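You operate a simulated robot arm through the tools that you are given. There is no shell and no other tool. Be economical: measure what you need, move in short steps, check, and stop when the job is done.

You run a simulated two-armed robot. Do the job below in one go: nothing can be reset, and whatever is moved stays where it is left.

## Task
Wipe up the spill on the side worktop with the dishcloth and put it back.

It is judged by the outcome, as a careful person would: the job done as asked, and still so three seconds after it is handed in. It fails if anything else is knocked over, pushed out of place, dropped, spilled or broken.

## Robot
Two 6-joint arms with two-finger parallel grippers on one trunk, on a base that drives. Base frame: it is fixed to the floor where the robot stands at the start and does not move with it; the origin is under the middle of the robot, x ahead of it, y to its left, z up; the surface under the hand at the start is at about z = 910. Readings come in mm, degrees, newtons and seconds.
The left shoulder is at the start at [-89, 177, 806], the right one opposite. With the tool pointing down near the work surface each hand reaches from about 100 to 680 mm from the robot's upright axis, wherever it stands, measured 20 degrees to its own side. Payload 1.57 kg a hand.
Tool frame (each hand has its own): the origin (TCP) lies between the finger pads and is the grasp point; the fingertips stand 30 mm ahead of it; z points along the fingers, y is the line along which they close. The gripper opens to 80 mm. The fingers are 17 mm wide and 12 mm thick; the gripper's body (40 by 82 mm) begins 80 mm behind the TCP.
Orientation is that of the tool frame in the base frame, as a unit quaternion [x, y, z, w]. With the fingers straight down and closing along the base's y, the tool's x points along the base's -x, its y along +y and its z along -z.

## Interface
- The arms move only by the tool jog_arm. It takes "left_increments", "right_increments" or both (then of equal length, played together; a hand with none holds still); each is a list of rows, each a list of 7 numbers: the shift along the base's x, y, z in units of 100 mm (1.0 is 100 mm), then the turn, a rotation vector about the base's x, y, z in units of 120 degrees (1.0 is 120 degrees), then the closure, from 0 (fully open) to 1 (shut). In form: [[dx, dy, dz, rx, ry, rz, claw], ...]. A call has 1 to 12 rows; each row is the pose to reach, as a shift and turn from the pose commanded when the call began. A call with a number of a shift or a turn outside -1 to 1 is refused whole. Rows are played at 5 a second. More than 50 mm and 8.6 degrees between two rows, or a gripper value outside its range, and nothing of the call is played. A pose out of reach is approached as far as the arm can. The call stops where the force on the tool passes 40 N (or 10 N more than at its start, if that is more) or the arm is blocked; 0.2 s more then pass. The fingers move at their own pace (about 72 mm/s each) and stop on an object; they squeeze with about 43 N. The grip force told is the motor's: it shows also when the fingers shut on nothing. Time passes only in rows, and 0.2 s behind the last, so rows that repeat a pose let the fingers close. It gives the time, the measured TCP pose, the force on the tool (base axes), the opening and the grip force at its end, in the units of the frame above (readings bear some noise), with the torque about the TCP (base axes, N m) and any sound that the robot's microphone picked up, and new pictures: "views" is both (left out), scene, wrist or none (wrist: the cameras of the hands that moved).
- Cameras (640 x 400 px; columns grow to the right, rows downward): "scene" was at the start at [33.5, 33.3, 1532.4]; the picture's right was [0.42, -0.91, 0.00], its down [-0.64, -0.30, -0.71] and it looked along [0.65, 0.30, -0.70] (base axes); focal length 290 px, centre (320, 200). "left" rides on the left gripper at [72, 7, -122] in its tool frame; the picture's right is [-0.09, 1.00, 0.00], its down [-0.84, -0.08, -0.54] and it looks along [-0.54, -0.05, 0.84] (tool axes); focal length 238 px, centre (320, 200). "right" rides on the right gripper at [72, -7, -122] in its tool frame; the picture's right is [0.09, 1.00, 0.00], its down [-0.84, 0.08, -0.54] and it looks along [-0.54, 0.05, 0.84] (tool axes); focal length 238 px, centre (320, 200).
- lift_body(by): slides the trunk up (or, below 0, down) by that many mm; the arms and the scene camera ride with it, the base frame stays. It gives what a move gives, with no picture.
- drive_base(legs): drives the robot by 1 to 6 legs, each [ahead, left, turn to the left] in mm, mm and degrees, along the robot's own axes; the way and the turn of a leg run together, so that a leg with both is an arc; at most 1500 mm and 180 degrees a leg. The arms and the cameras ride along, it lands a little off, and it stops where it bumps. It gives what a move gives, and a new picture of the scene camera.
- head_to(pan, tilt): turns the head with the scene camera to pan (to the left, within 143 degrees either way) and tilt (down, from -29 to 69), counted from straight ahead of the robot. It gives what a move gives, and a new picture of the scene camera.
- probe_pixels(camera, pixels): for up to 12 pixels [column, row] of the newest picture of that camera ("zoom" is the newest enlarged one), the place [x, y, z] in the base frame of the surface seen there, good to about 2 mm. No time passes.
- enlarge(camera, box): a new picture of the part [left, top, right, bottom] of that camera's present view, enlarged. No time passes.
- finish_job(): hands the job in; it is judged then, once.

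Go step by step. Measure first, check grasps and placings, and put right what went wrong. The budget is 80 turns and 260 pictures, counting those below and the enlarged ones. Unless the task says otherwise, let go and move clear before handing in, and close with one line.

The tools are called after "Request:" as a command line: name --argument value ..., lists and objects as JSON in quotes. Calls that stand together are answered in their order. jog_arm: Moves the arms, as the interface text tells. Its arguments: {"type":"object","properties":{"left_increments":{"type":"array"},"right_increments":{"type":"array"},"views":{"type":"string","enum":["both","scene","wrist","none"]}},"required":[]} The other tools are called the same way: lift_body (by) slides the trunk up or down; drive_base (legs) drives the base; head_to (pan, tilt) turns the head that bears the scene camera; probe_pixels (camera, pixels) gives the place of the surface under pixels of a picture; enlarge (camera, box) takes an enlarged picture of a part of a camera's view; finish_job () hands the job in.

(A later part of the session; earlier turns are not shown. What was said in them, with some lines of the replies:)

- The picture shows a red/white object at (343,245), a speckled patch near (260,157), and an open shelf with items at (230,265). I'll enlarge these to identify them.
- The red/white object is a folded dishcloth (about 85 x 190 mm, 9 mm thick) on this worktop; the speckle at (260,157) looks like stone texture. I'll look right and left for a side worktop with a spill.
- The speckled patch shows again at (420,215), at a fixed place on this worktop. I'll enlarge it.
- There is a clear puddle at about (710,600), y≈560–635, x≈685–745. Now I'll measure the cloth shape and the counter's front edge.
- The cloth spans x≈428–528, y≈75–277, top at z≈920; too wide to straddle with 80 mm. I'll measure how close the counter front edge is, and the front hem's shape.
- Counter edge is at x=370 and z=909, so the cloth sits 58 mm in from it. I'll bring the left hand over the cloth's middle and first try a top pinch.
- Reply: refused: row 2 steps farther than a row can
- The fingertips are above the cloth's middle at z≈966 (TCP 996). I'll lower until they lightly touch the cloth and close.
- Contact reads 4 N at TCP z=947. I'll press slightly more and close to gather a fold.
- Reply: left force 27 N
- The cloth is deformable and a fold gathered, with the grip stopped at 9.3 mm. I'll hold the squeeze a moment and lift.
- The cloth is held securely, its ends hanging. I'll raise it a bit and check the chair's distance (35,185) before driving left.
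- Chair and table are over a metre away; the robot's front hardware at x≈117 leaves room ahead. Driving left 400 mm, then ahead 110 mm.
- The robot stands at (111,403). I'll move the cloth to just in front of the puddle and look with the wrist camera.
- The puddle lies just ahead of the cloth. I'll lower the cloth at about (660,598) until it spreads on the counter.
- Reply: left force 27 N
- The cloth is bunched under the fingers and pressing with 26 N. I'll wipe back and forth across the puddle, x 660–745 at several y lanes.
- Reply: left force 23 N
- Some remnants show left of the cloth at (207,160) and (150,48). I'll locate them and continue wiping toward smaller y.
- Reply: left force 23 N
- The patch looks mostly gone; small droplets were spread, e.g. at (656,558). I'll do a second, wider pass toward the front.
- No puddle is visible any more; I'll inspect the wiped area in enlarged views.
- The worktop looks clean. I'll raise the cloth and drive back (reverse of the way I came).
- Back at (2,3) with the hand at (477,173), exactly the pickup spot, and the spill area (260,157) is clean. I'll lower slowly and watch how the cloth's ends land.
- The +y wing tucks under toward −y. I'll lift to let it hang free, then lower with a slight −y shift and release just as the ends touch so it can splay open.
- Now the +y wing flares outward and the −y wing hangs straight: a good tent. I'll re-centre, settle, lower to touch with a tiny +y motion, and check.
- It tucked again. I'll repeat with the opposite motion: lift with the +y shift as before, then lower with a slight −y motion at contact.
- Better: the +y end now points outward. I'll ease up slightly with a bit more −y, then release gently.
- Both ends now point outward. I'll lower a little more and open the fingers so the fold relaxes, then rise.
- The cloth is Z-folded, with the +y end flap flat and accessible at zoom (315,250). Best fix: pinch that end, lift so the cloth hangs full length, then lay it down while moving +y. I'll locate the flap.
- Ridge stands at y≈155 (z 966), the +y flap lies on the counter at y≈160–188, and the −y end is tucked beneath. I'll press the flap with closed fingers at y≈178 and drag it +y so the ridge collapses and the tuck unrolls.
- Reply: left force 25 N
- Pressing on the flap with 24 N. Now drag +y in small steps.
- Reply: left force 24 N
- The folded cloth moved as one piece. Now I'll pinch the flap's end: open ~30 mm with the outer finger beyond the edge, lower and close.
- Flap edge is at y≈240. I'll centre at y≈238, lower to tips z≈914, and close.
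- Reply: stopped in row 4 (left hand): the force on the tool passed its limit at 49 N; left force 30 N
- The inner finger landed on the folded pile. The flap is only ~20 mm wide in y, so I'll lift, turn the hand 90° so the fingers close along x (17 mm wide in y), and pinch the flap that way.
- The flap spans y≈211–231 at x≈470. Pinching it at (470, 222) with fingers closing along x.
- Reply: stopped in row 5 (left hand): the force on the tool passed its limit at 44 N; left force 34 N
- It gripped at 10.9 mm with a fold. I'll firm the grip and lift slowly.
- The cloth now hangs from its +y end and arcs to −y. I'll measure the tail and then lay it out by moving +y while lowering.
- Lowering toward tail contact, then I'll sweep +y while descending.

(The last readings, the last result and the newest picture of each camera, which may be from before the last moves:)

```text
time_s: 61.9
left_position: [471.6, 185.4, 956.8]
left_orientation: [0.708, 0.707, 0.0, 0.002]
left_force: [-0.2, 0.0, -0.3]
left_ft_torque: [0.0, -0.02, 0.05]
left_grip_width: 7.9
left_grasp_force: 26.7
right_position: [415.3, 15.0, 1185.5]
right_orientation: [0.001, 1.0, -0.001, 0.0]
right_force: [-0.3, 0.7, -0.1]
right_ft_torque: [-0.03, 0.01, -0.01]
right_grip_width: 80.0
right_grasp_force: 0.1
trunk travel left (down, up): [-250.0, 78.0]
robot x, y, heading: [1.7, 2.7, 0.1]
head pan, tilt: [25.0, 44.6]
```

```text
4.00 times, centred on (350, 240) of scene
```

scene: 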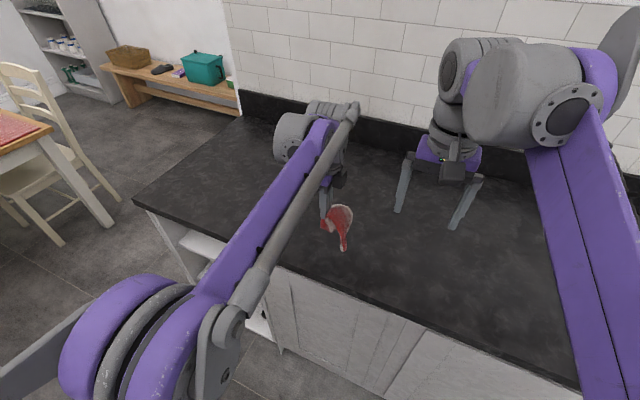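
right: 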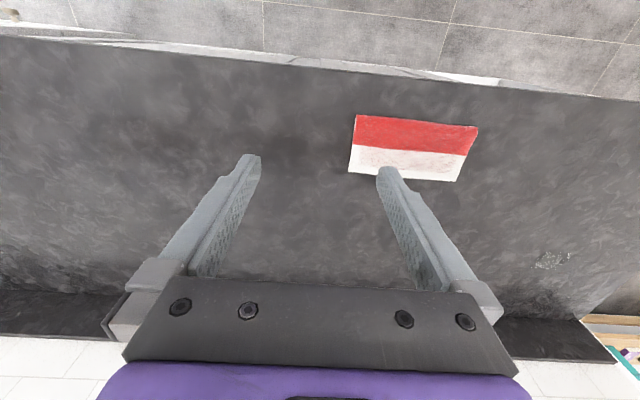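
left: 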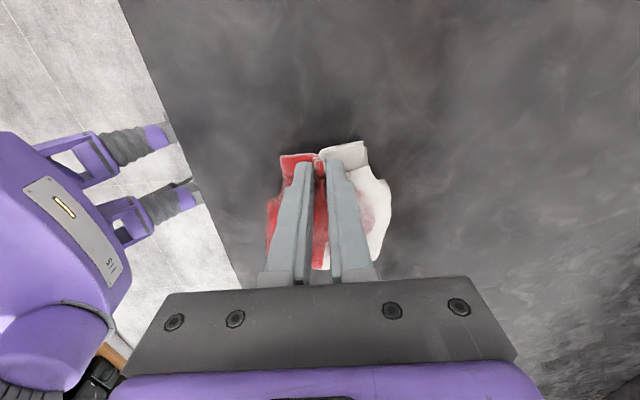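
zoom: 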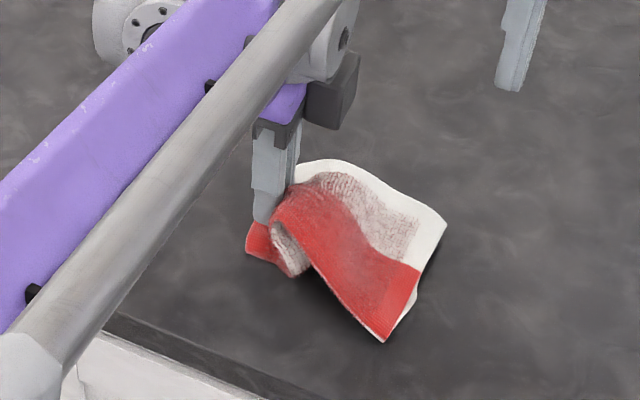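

The −y half has unrolled flat. I'll keep pulling +y at low height to straighten the remaining bend.

Request:
jog_arm --left_increments '[[0, 0.1, -0.04, 0, 0, 0, 1], [0, 0.2, -0.06, 0, 0, 0, 1], [0, 0.3, -0.08, 0, 0, 0, 1], [0, 0.4, -0.08, 0, 0, 0, 1], [0, 0.5, -0.08, 0, 0, 0, 1]]' --views "none"

Request:
enlarge --camera "scene" --box '[260, 190, 420, 290]'

Request:
probe_pixels --camera "zoom" --pixels '[[440, 215], [380, 335], [250, 250], [330, 250], [340, 200], [290, 200]]'

```text
time_s: 63.1
left_position: [470.9, 236.4, 950.9]
left_orientation: [0.707, 0.707, 0.0, 0.001]
left_force: [0.0, -1.7, 3.5]
left_ft_torque: [-0.09, -0.02, 0.08]
left_grip_width: 7.9
left_grasp_force: 27.3
right_position: [414.2, 14.8, 1186.3]
right_orientation: [0.001, 1.0, 0.0, 0.0]
right_force: [0.0, -0.2, 0.2]
right_ft_torque: [-0.02, 0.0, 0.0]
right_grip_width: 80.0
right_grasp_force: 0.1
trunk travel left (down, up): [-250.0, 78.0]
robot x, y, heading: [-0.7, 5.4, -0.0]
head pan, tilt: [25.0, 44.6]
```

```text
4.00 times, centred on (340, 240) of scene
```

zoom: 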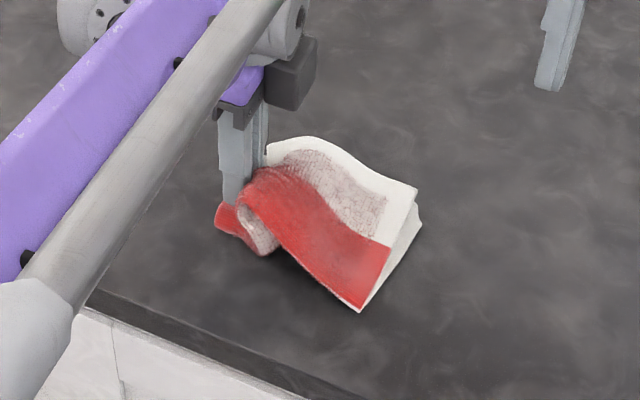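

```text
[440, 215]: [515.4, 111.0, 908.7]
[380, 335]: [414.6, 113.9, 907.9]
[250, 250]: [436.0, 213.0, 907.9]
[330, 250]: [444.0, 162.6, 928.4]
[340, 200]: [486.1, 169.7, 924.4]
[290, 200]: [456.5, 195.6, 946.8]
```

The tail slid along. I'll use the right hand with closed fingers to pin the −y half at about (470,140) while the left keeps its grip, then pull.

Request:
jog_arm --right_increments '[[0.2, 0.1, -0.4, 0, 0, 0, 0.5], [0.4, 0.3, -0.7, 0, 0, 0, 1], [0.5, 0.5, -1, 0, 0, 0, 1]]' --views "none"

Request:
jog_arm --right_increments '[[0, 0.2, -0.4, 0, 0, 0, 1], [0, 0.45, -0.8, 0, 0, 0, 1], [0, 0.65, -1, 0, 0, 0, 1]]' --views "both"

```text
time_s: 63.9
left_position: [470.5, 237.3, 950.1]
left_orientation: [0.707, 0.707, -0.001, 0.002]
left_force: [0.1, -0.8, 3.7]
left_ft_torque: [-0.04, -0.03, 0.04]
left_grip_width: 8.1
left_grasp_force: 27.2
right_position: [464.3, 65.1, 1086.9]
right_orientation: [0.0, 1.0, 0.0, 0.0]
right_force: [-0.4, 1.0, -0.5]
right_ft_torque: [-0.03, 0.0, -0.04]
right_grip_width: 0.2
right_grasp_force: 17.3
trunk travel left (down, up): [-250.0, 78.0]
robot x, y, heading: [-0.0, 2.0, -0.2]
head pan, tilt: [25.0, 44.6]
```

```text
time_s: 64.7
left_position: [471.3, 235.6, 949.8]
left_orientation: [0.707, 0.707, -0.001, 0.001]
left_force: [-0.4, -0.5, 4.0]
left_ft_torque: [-0.07, -0.01, 0.06]
left_grip_width: 8.1
left_grasp_force: 27.3
right_position: [465.9, 131.3, 985.5]
right_orientation: [0.002, 1.0, 0.0, 0.001]
right_force: [-0.3, 0.5, -0.8]
right_ft_torque: [0.0, 0.02, 0.0]
right_grip_width: 0.3
right_grasp_force: 20.9
trunk travel left (down, up): [-250.0, 78.0]
robot x, y, heading: [1.0, 5.4, 0.0]
head pan, tilt: [25.0, 44.6]
```

scene: 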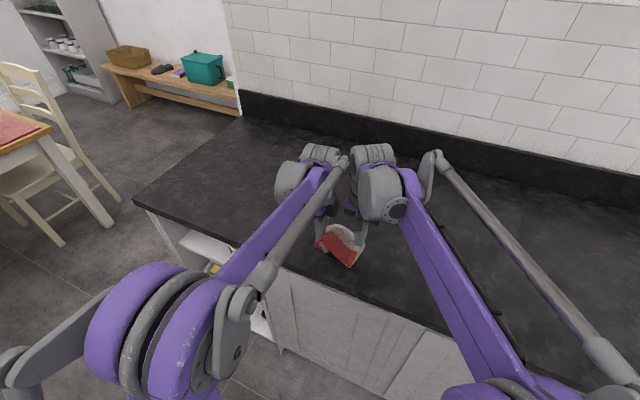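
right: 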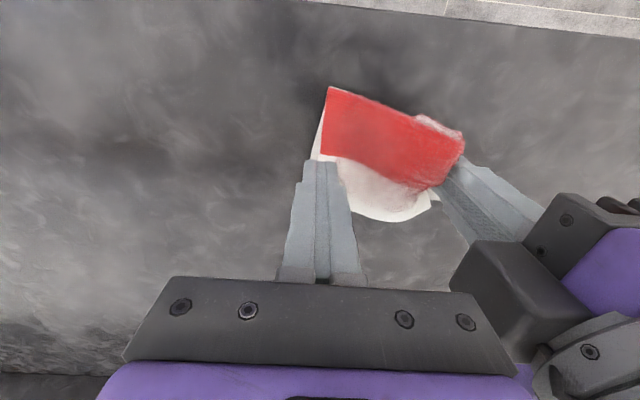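

The right fingertips are just over the cloth's −y edge; I'll shift +10 mm y and press down.

Request:
jog_arm --right_increments '[[-0.1, 0.1, -0.1, 0, 0, 0, 1], [-0.1, 0.1, -0.3, 0, 0, 0, 1], [-0.1, 0.1, -0.4, 0, 0, 0, 1]]' --views "wrist"

```text
time_s: 65.5
left_position: [470.8, 235.4, 950.1]
left_orientation: [0.707, 0.707, 0.0, 0.002]
left_force: [0.1, -1.0, 3.5]
left_ft_torque: [-0.08, -0.07, 0.04]
left_grip_width: 8.1
left_grasp_force: 26.7
right_position: [453.5, 139.8, 946.7]
right_orientation: [0.001, 1.0, 0.0, 0.001]
right_force: [0.8, 1.3, 4.8]
right_ft_torque: [0.05, -0.02, 0.02]
right_grip_width: 0.0
right_grasp_force: 20.8
trunk travel left (down, up): [-250.0, 78.0]
robot x, y, heading: [1.3, 4.6, 0.1]
head pan, tilt: [25.0, 44.6]
```

right: 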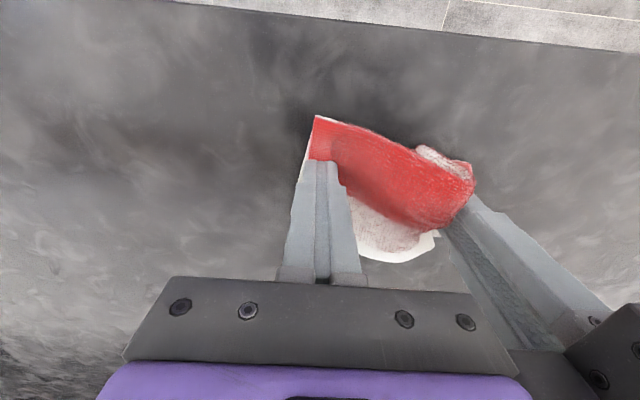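

Contact 5 N on the right. I'll press 3 mm more with the right while the left pulls +y.

Request:
jog_arm --right_increments '[[0, 0, -0.03, 0, 0, 0, 1], [0, 0, -0.03, 0, 0, 0, 1], [0, 0, -0.03, 0, 0, 0, 1], [0, 0, -0.03, 0, 0, 0, 1], [0, 0, -0.03, 0, 0, 0, 1], [0, 0, -0.03, 0, 0, 0, 1]]' --left_increments '[[0, 0, 0.04, 0, 0, 0, 1], [0, 0.12, 0.04, 0, 0, 0, 1], [0, 0.24, 0.04, 0, 0, 0, 1], [0, 0.36, 0.04, 0, 0, 0, 1], [0, 0.48, 0.03, 0, 0, 0, 1], [0, 0.55, 0.03, 0, 0, 0, 1]]' --views "both"

Request:
enlarge --camera "scene" --box '[260, 190, 420, 290]'

```text
time_s: 66.9
left_position: [471.3, 289.9, 952.9]
left_orientation: [0.708, 0.706, 0.0, 0.002]
left_force: [0.1, -0.2, 0.1]
left_ft_torque: [0.02, 0.04, 0.03]
left_grip_width: 7.0
left_grasp_force: 26.7
right_position: [454.4, 139.5, 945.0]
right_orientation: [0.001, 1.0, 0.0, 0.002]
right_force: [2.2, 1.0, 22.1]
right_ft_torque: [0.07, -0.01, -0.01]
right_grip_width: 0.0
right_grasp_force: 21.2
trunk travel left (down, up): [-250.0, 78.0]
robot x, y, heading: [1.9, 2.9, 0.1]
head pan, tilt: [25.0, 44.6]
stopped in row 6 (right hand): the force on the tool passed its limit at 40 N (the readings are from after the stop); the commanded pose is now the measured one
```

scene: 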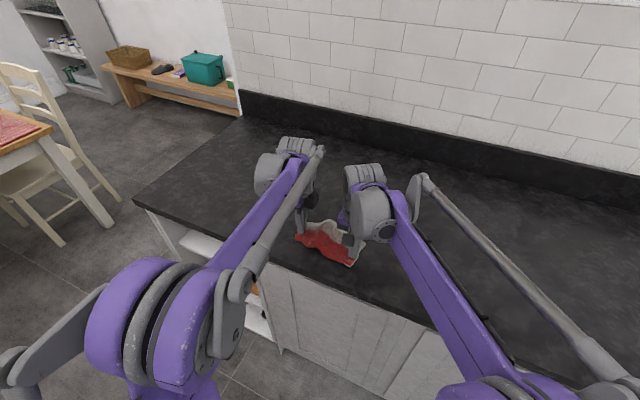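
right: 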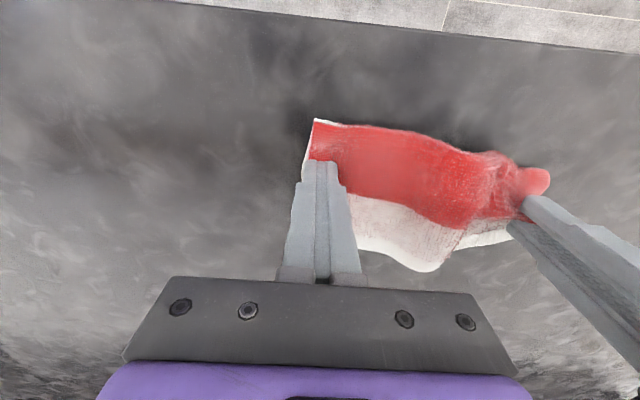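
left: 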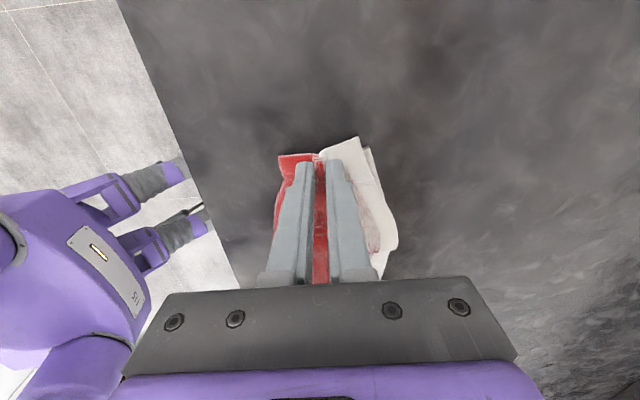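

```text
4.00 times, centred on (340, 240) of scene
```

zoom: 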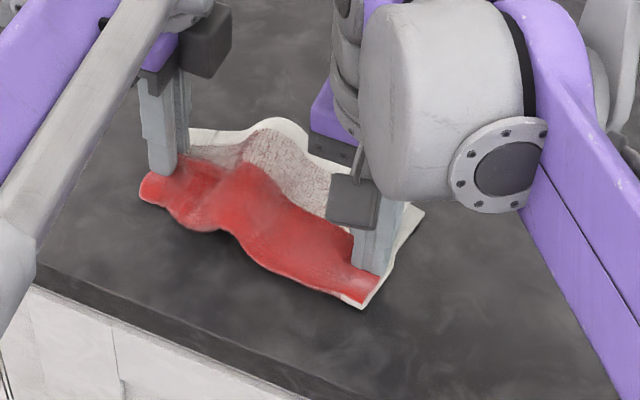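

The cloth is spread out well, y≈125–300. I'll pull ~12 mm more, then shift both hands together −y by 45 mm to bring it back to its original place.

Request:
jog_arm --right_increments '[[0, 0, 0.01, 0, 0, 0, 1], [0, 0, 0.01, 0, 0, 0, 1], [0, -0.15, 0.01, 0, 0, 0, 1], [0, -0.3, 0.01, 0, 0, 0, 1], [0, -0.45, 0.01, 0, 0, 0, 1], [0, -0.48, 0.01, 0, 0, 0, 1]]' --left_increments '[[0, 0.06, 0, 0, 0, 0, 1], [0, 0.12, -0.01, 0, 0, 0, 1], [0, -0.03, -0.02, 0, 0, 0, 1], [0, -0.18, -0.03, 0, 0, 0, 1], [0, -0.33, -0.03, 0, 0, 0, 1], [0, -0.34, -0.04, 0, 0, 0, 1]]' --views "none"

Request:
enlarge --camera "scene" --box '[270, 190, 430, 290]'

Request:
probe_pixels --camera "zoom" --pixels '[[360, 300], [425, 215], [145, 190], [200, 130], [280, 130], [240, 240]]'

```text
time_s: 68.3
left_position: [471.5, 256.8, 950.2]
left_orientation: [0.708, 0.706, 0.0, 0.0]
left_force: [-0.9, -0.1, 2.3]
left_ft_torque: [0.02, 0.0, 0.04]
left_grip_width: 7.1
left_grasp_force: 26.5
right_position: [455.2, 92.5, 944.8]
right_orientation: [0.001, 1.0, 0.0, 0.001]
right_force: [-0.3, 3.8, 16.4]
right_ft_torque: [0.15, 0.0, 0.02]
right_grip_width: 0.0
right_grasp_force: 20.9
trunk travel left (down, up): [-250.0, 78.0]
robot x, y, heading: [1.3, 3.2, -0.1]
head pan, tilt: [25.0, 44.6]
```

```text
4.00 times, centred on (350, 240) of scene
```

zoom: 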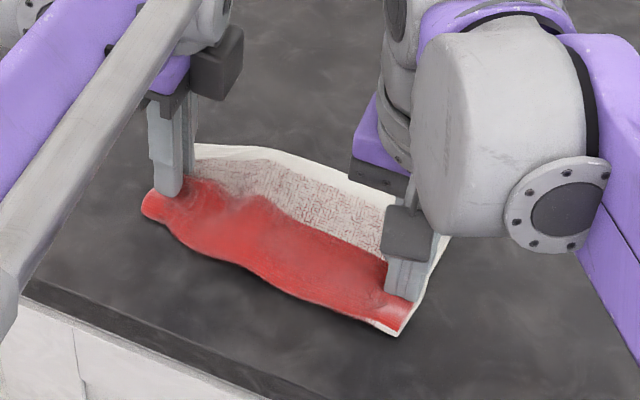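

```text
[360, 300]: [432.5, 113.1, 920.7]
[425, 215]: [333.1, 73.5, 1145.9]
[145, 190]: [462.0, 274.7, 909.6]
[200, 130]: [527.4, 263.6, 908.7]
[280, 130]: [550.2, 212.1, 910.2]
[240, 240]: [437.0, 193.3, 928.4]
```

The cloth lies nearly flat at its original place. Left opens (spreading the fold) and rises while the right holds; then the right rises.

Request:
jog_arm --left_increments '[[0, 0, -0.03, 0, 0, 0, 0.9], [0, 0, -0.03, 0, 0, 0, 0.7], [0, 0, -0.02, 0, 0, 0, 0.5], [0, 0, 0.2, 0, 0, 0, 0.5], [0, 0, 0.6, 0, 0, 0, 0.5], [0, 0, 1, 0, 0, 0, 0.5]]' --right_increments '[[0, 0, 0, 0, 0, 0, 1], [0, 0, 0, 0, 0, 0, 1], [0, 0, 0, 0, 0, 0, 1], [0, 0, 0.05, 0, 0, 0, 1], [0, 0, 0.4, 0, 0, 0, 1], [0, 0, 0.8, 0, 0, 0, 1]]' --views "both"

Request:
enlarge --camera "scene" --box '[270, 190, 430, 290]'

```text
time_s: 69.7
left_position: [469.3, 256.5, 1049.0]
left_orientation: [0.707, 0.707, 0.0, 0.001]
left_force: [0.1, 0.6, 0.3]
left_ft_torque: [0.01, -0.01, 0.02]
left_grip_width: 40.2
left_grasp_force: 0.1
right_position: [455.9, 88.5, 1023.0]
right_orientation: [0.001, 1.0, 0.0, 0.001]
right_force: [-0.5, -0.6, 0.3]
right_ft_torque: [-0.01, -0.01, 0.0]
right_grip_width: 0.0
right_grasp_force: 21.8
trunk travel left (down, up): [-250.0, 78.0]
robot x, y, heading: [3.3, 1.5, -0.3]
head pan, tilt: [25.0, 44.6]
```

scene: 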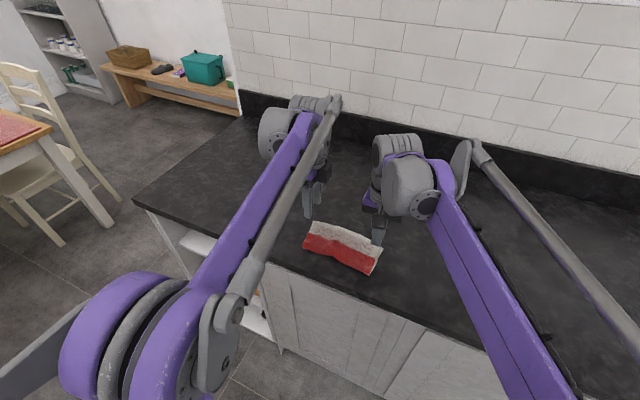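
right: 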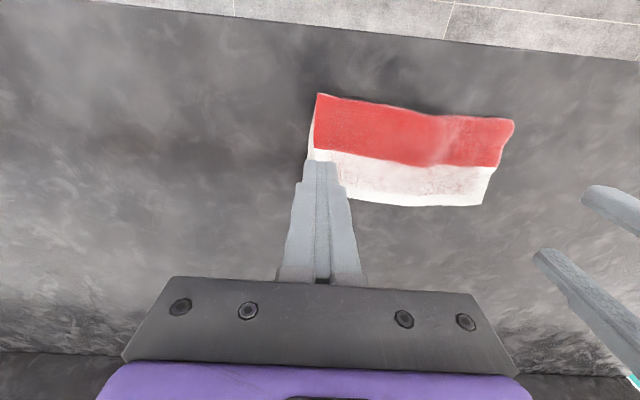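
left: 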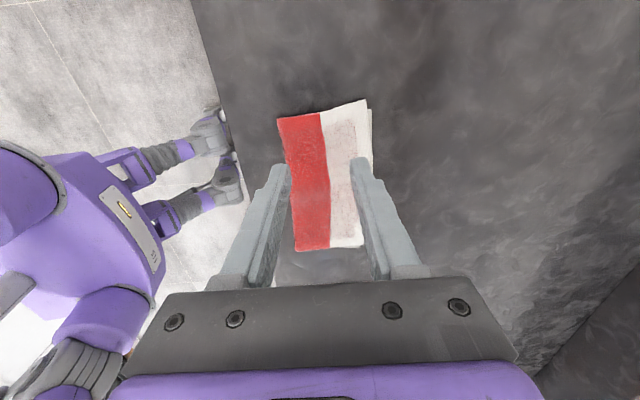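

```text
4.00 times, centred on (350, 240) of scene
```

zoom: 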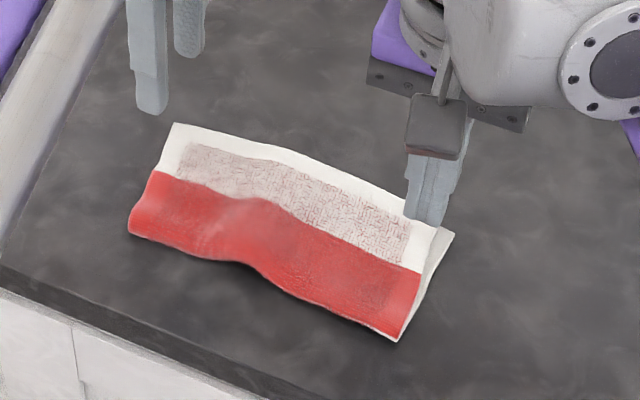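

The cloth lies flat where it started (≈(303–382, 222–272), as at first). I'll move both hands clear and check the spill site once more.

Request:
jog_arm --left_increments '[[0, 0.3, 0.4, 0, 0, 0, 0.3], [0, 0.6, 0.7, 0, 0, 0, 0], [0, 0.9, 0.8, 0, 0, 0, 0]]' --right_increments '[[0, -0.3, 0.4, 0, 0, 0, 0.6], [-0.2, -0.6, 0.7, 0, 0, 0, 0.3], [-0.3, -0.8, 1, 0, 0, 0, 0]]' --views "both"

Request:
enlarge --camera "scene" --box '[180, 120, 308, 200]'

Request:
enlarge --camera "right" --box '[480, 200, 640, 300]'

Request:
head_to --pan 45 --tilt 45

```text
time_s: 70.5
left_position: [472.0, 348.7, 1129.2]
left_orientation: [0.708, 0.707, 0.0, 0.002]
left_force: [-0.1, -0.6, 0.4]
left_ft_torque: [-0.03, -0.02, 0.01]
left_grip_width: 79.9
left_grasp_force: 0.0
right_position: [425.2, 11.5, 1125.3]
right_orientation: [0.001, 1.0, 0.0, 0.001]
right_force: [-0.4, -0.3, -0.2]
right_ft_torque: [-0.02, 0.0, -0.01]
right_grip_width: 80.0
right_grasp_force: 0.0
trunk travel left (down, up): [-250.0, 78.0]
robot x, y, heading: [0.9, -0.6, 0.0]
head pan, tilt: [25.0, 44.6]
```

scene: 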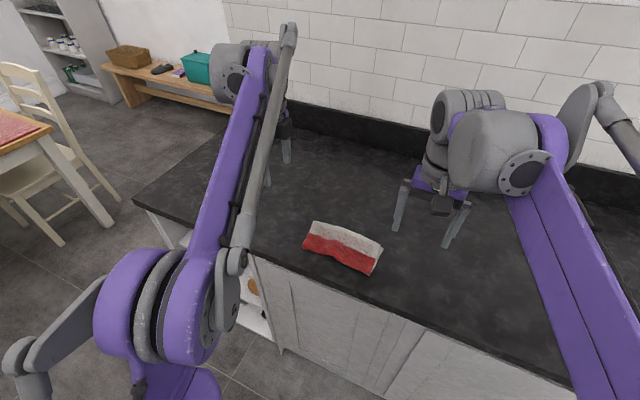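
right: 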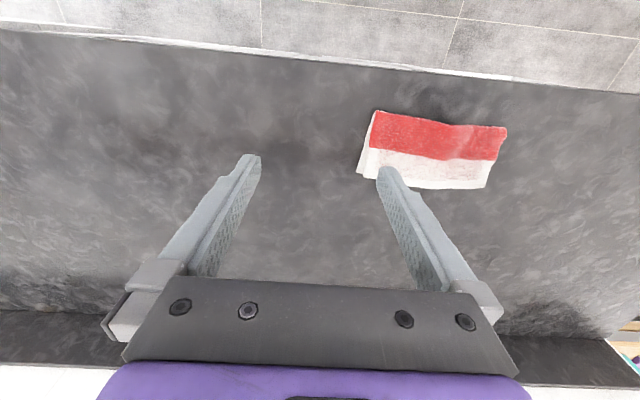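
left: 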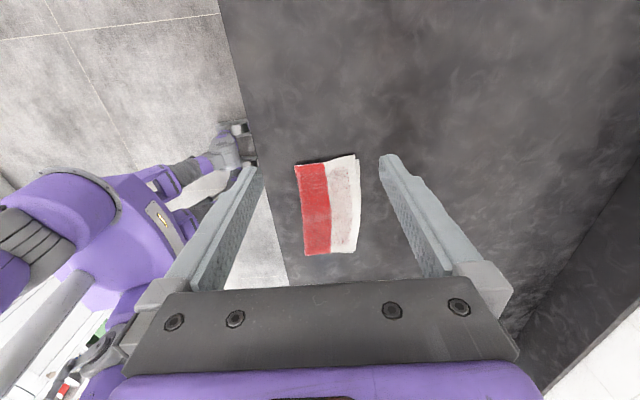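

```text
5.00 times, centred on (244, 160) of scene
```

zoom: 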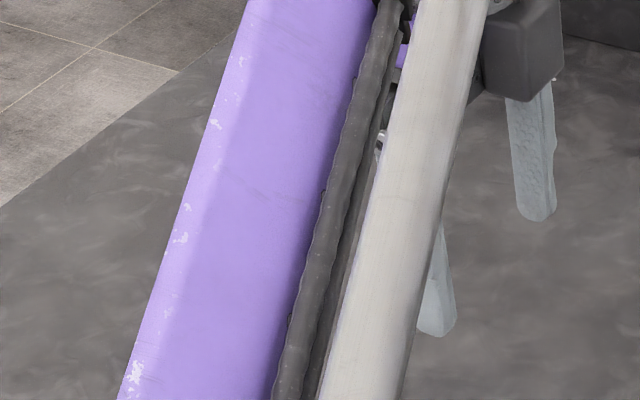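

```text
4.00 times, centred on (560, 250) of right
```

zoom: 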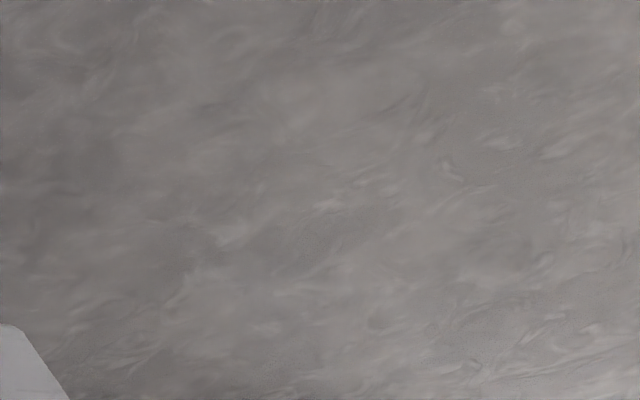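

```text
time_s: 71.3
left_position: [472.1, 347.4, 1129.8]
left_orientation: [0.708, 0.706, 0.0, 0.002]
left_force: [-0.3, 0.1, 0.6]
left_ft_torque: [-0.05, 0.01, 0.03]
left_grip_width: 80.1
left_grasp_force: 0.1
right_position: [424.8, 9.3, 1124.8]
right_orientation: [0.001, 1.0, 0.0, 0.001]
right_force: [-0.5, -0.5, 0.4]
right_ft_torque: [-0.02, 0.01, -0.01]
right_grip_width: 80.0
right_grasp_force: 0.0
trunk travel left (down, up): [-250.0, 78.0]
robot x, y, heading: [3.6, 2.6, -0.0]
head pan, tilt: [45.0, 45.0]
```

scene: 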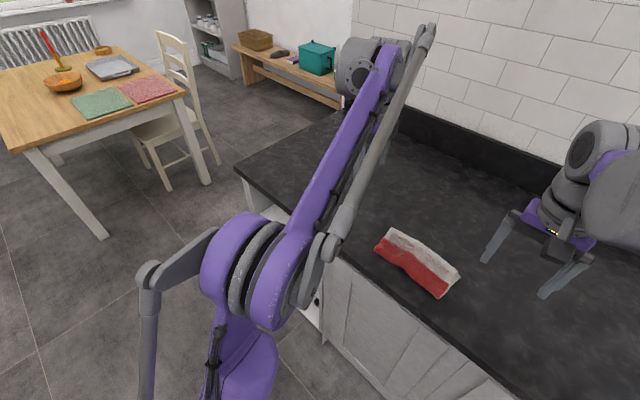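

The site looks clean; a small feature at zoom (450,168), right-image (592,242), is worth checking.

Request:
probe_pixels --camera "right" --pixels '[[592, 242], [560, 250], [600, 270], [620, 240]]'

Request:
enlarge --camera "right" --box '[570, 225, 634, 265]'

Request:
enlarge --camera "scene" --box '[250, 110, 410, 210]'

```text
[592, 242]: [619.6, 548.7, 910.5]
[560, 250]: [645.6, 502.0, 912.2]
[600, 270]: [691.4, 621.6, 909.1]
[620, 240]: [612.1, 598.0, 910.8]
```

```text
10.00 times, centred on (602, 245) of right
```

zoom: 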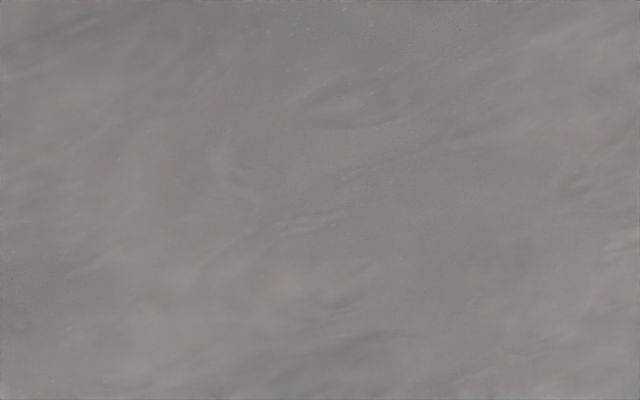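

```text
4.00 times, centred on (330, 160) of scene
```

zoom: 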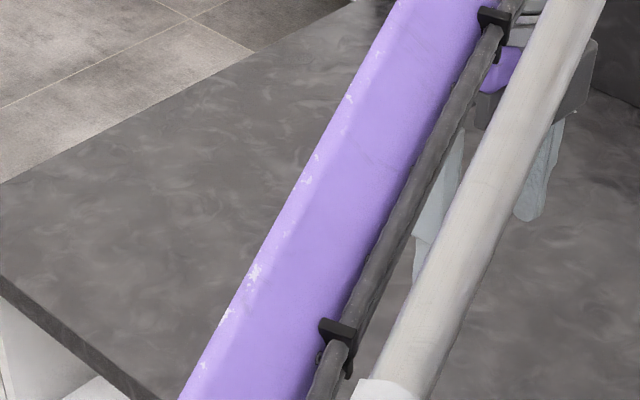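

The close-up shows only stone texture: the spill is gone, the cloth is back in place, and both hands are clear. I'm handing in.

Request:
finish_job

```text
The job is handed in.
```

The spill on the side worktop is wiped up, and the dishcloth is spread nearly flat back where it started. Both grippers are open and clear, and I knocked nothing over.
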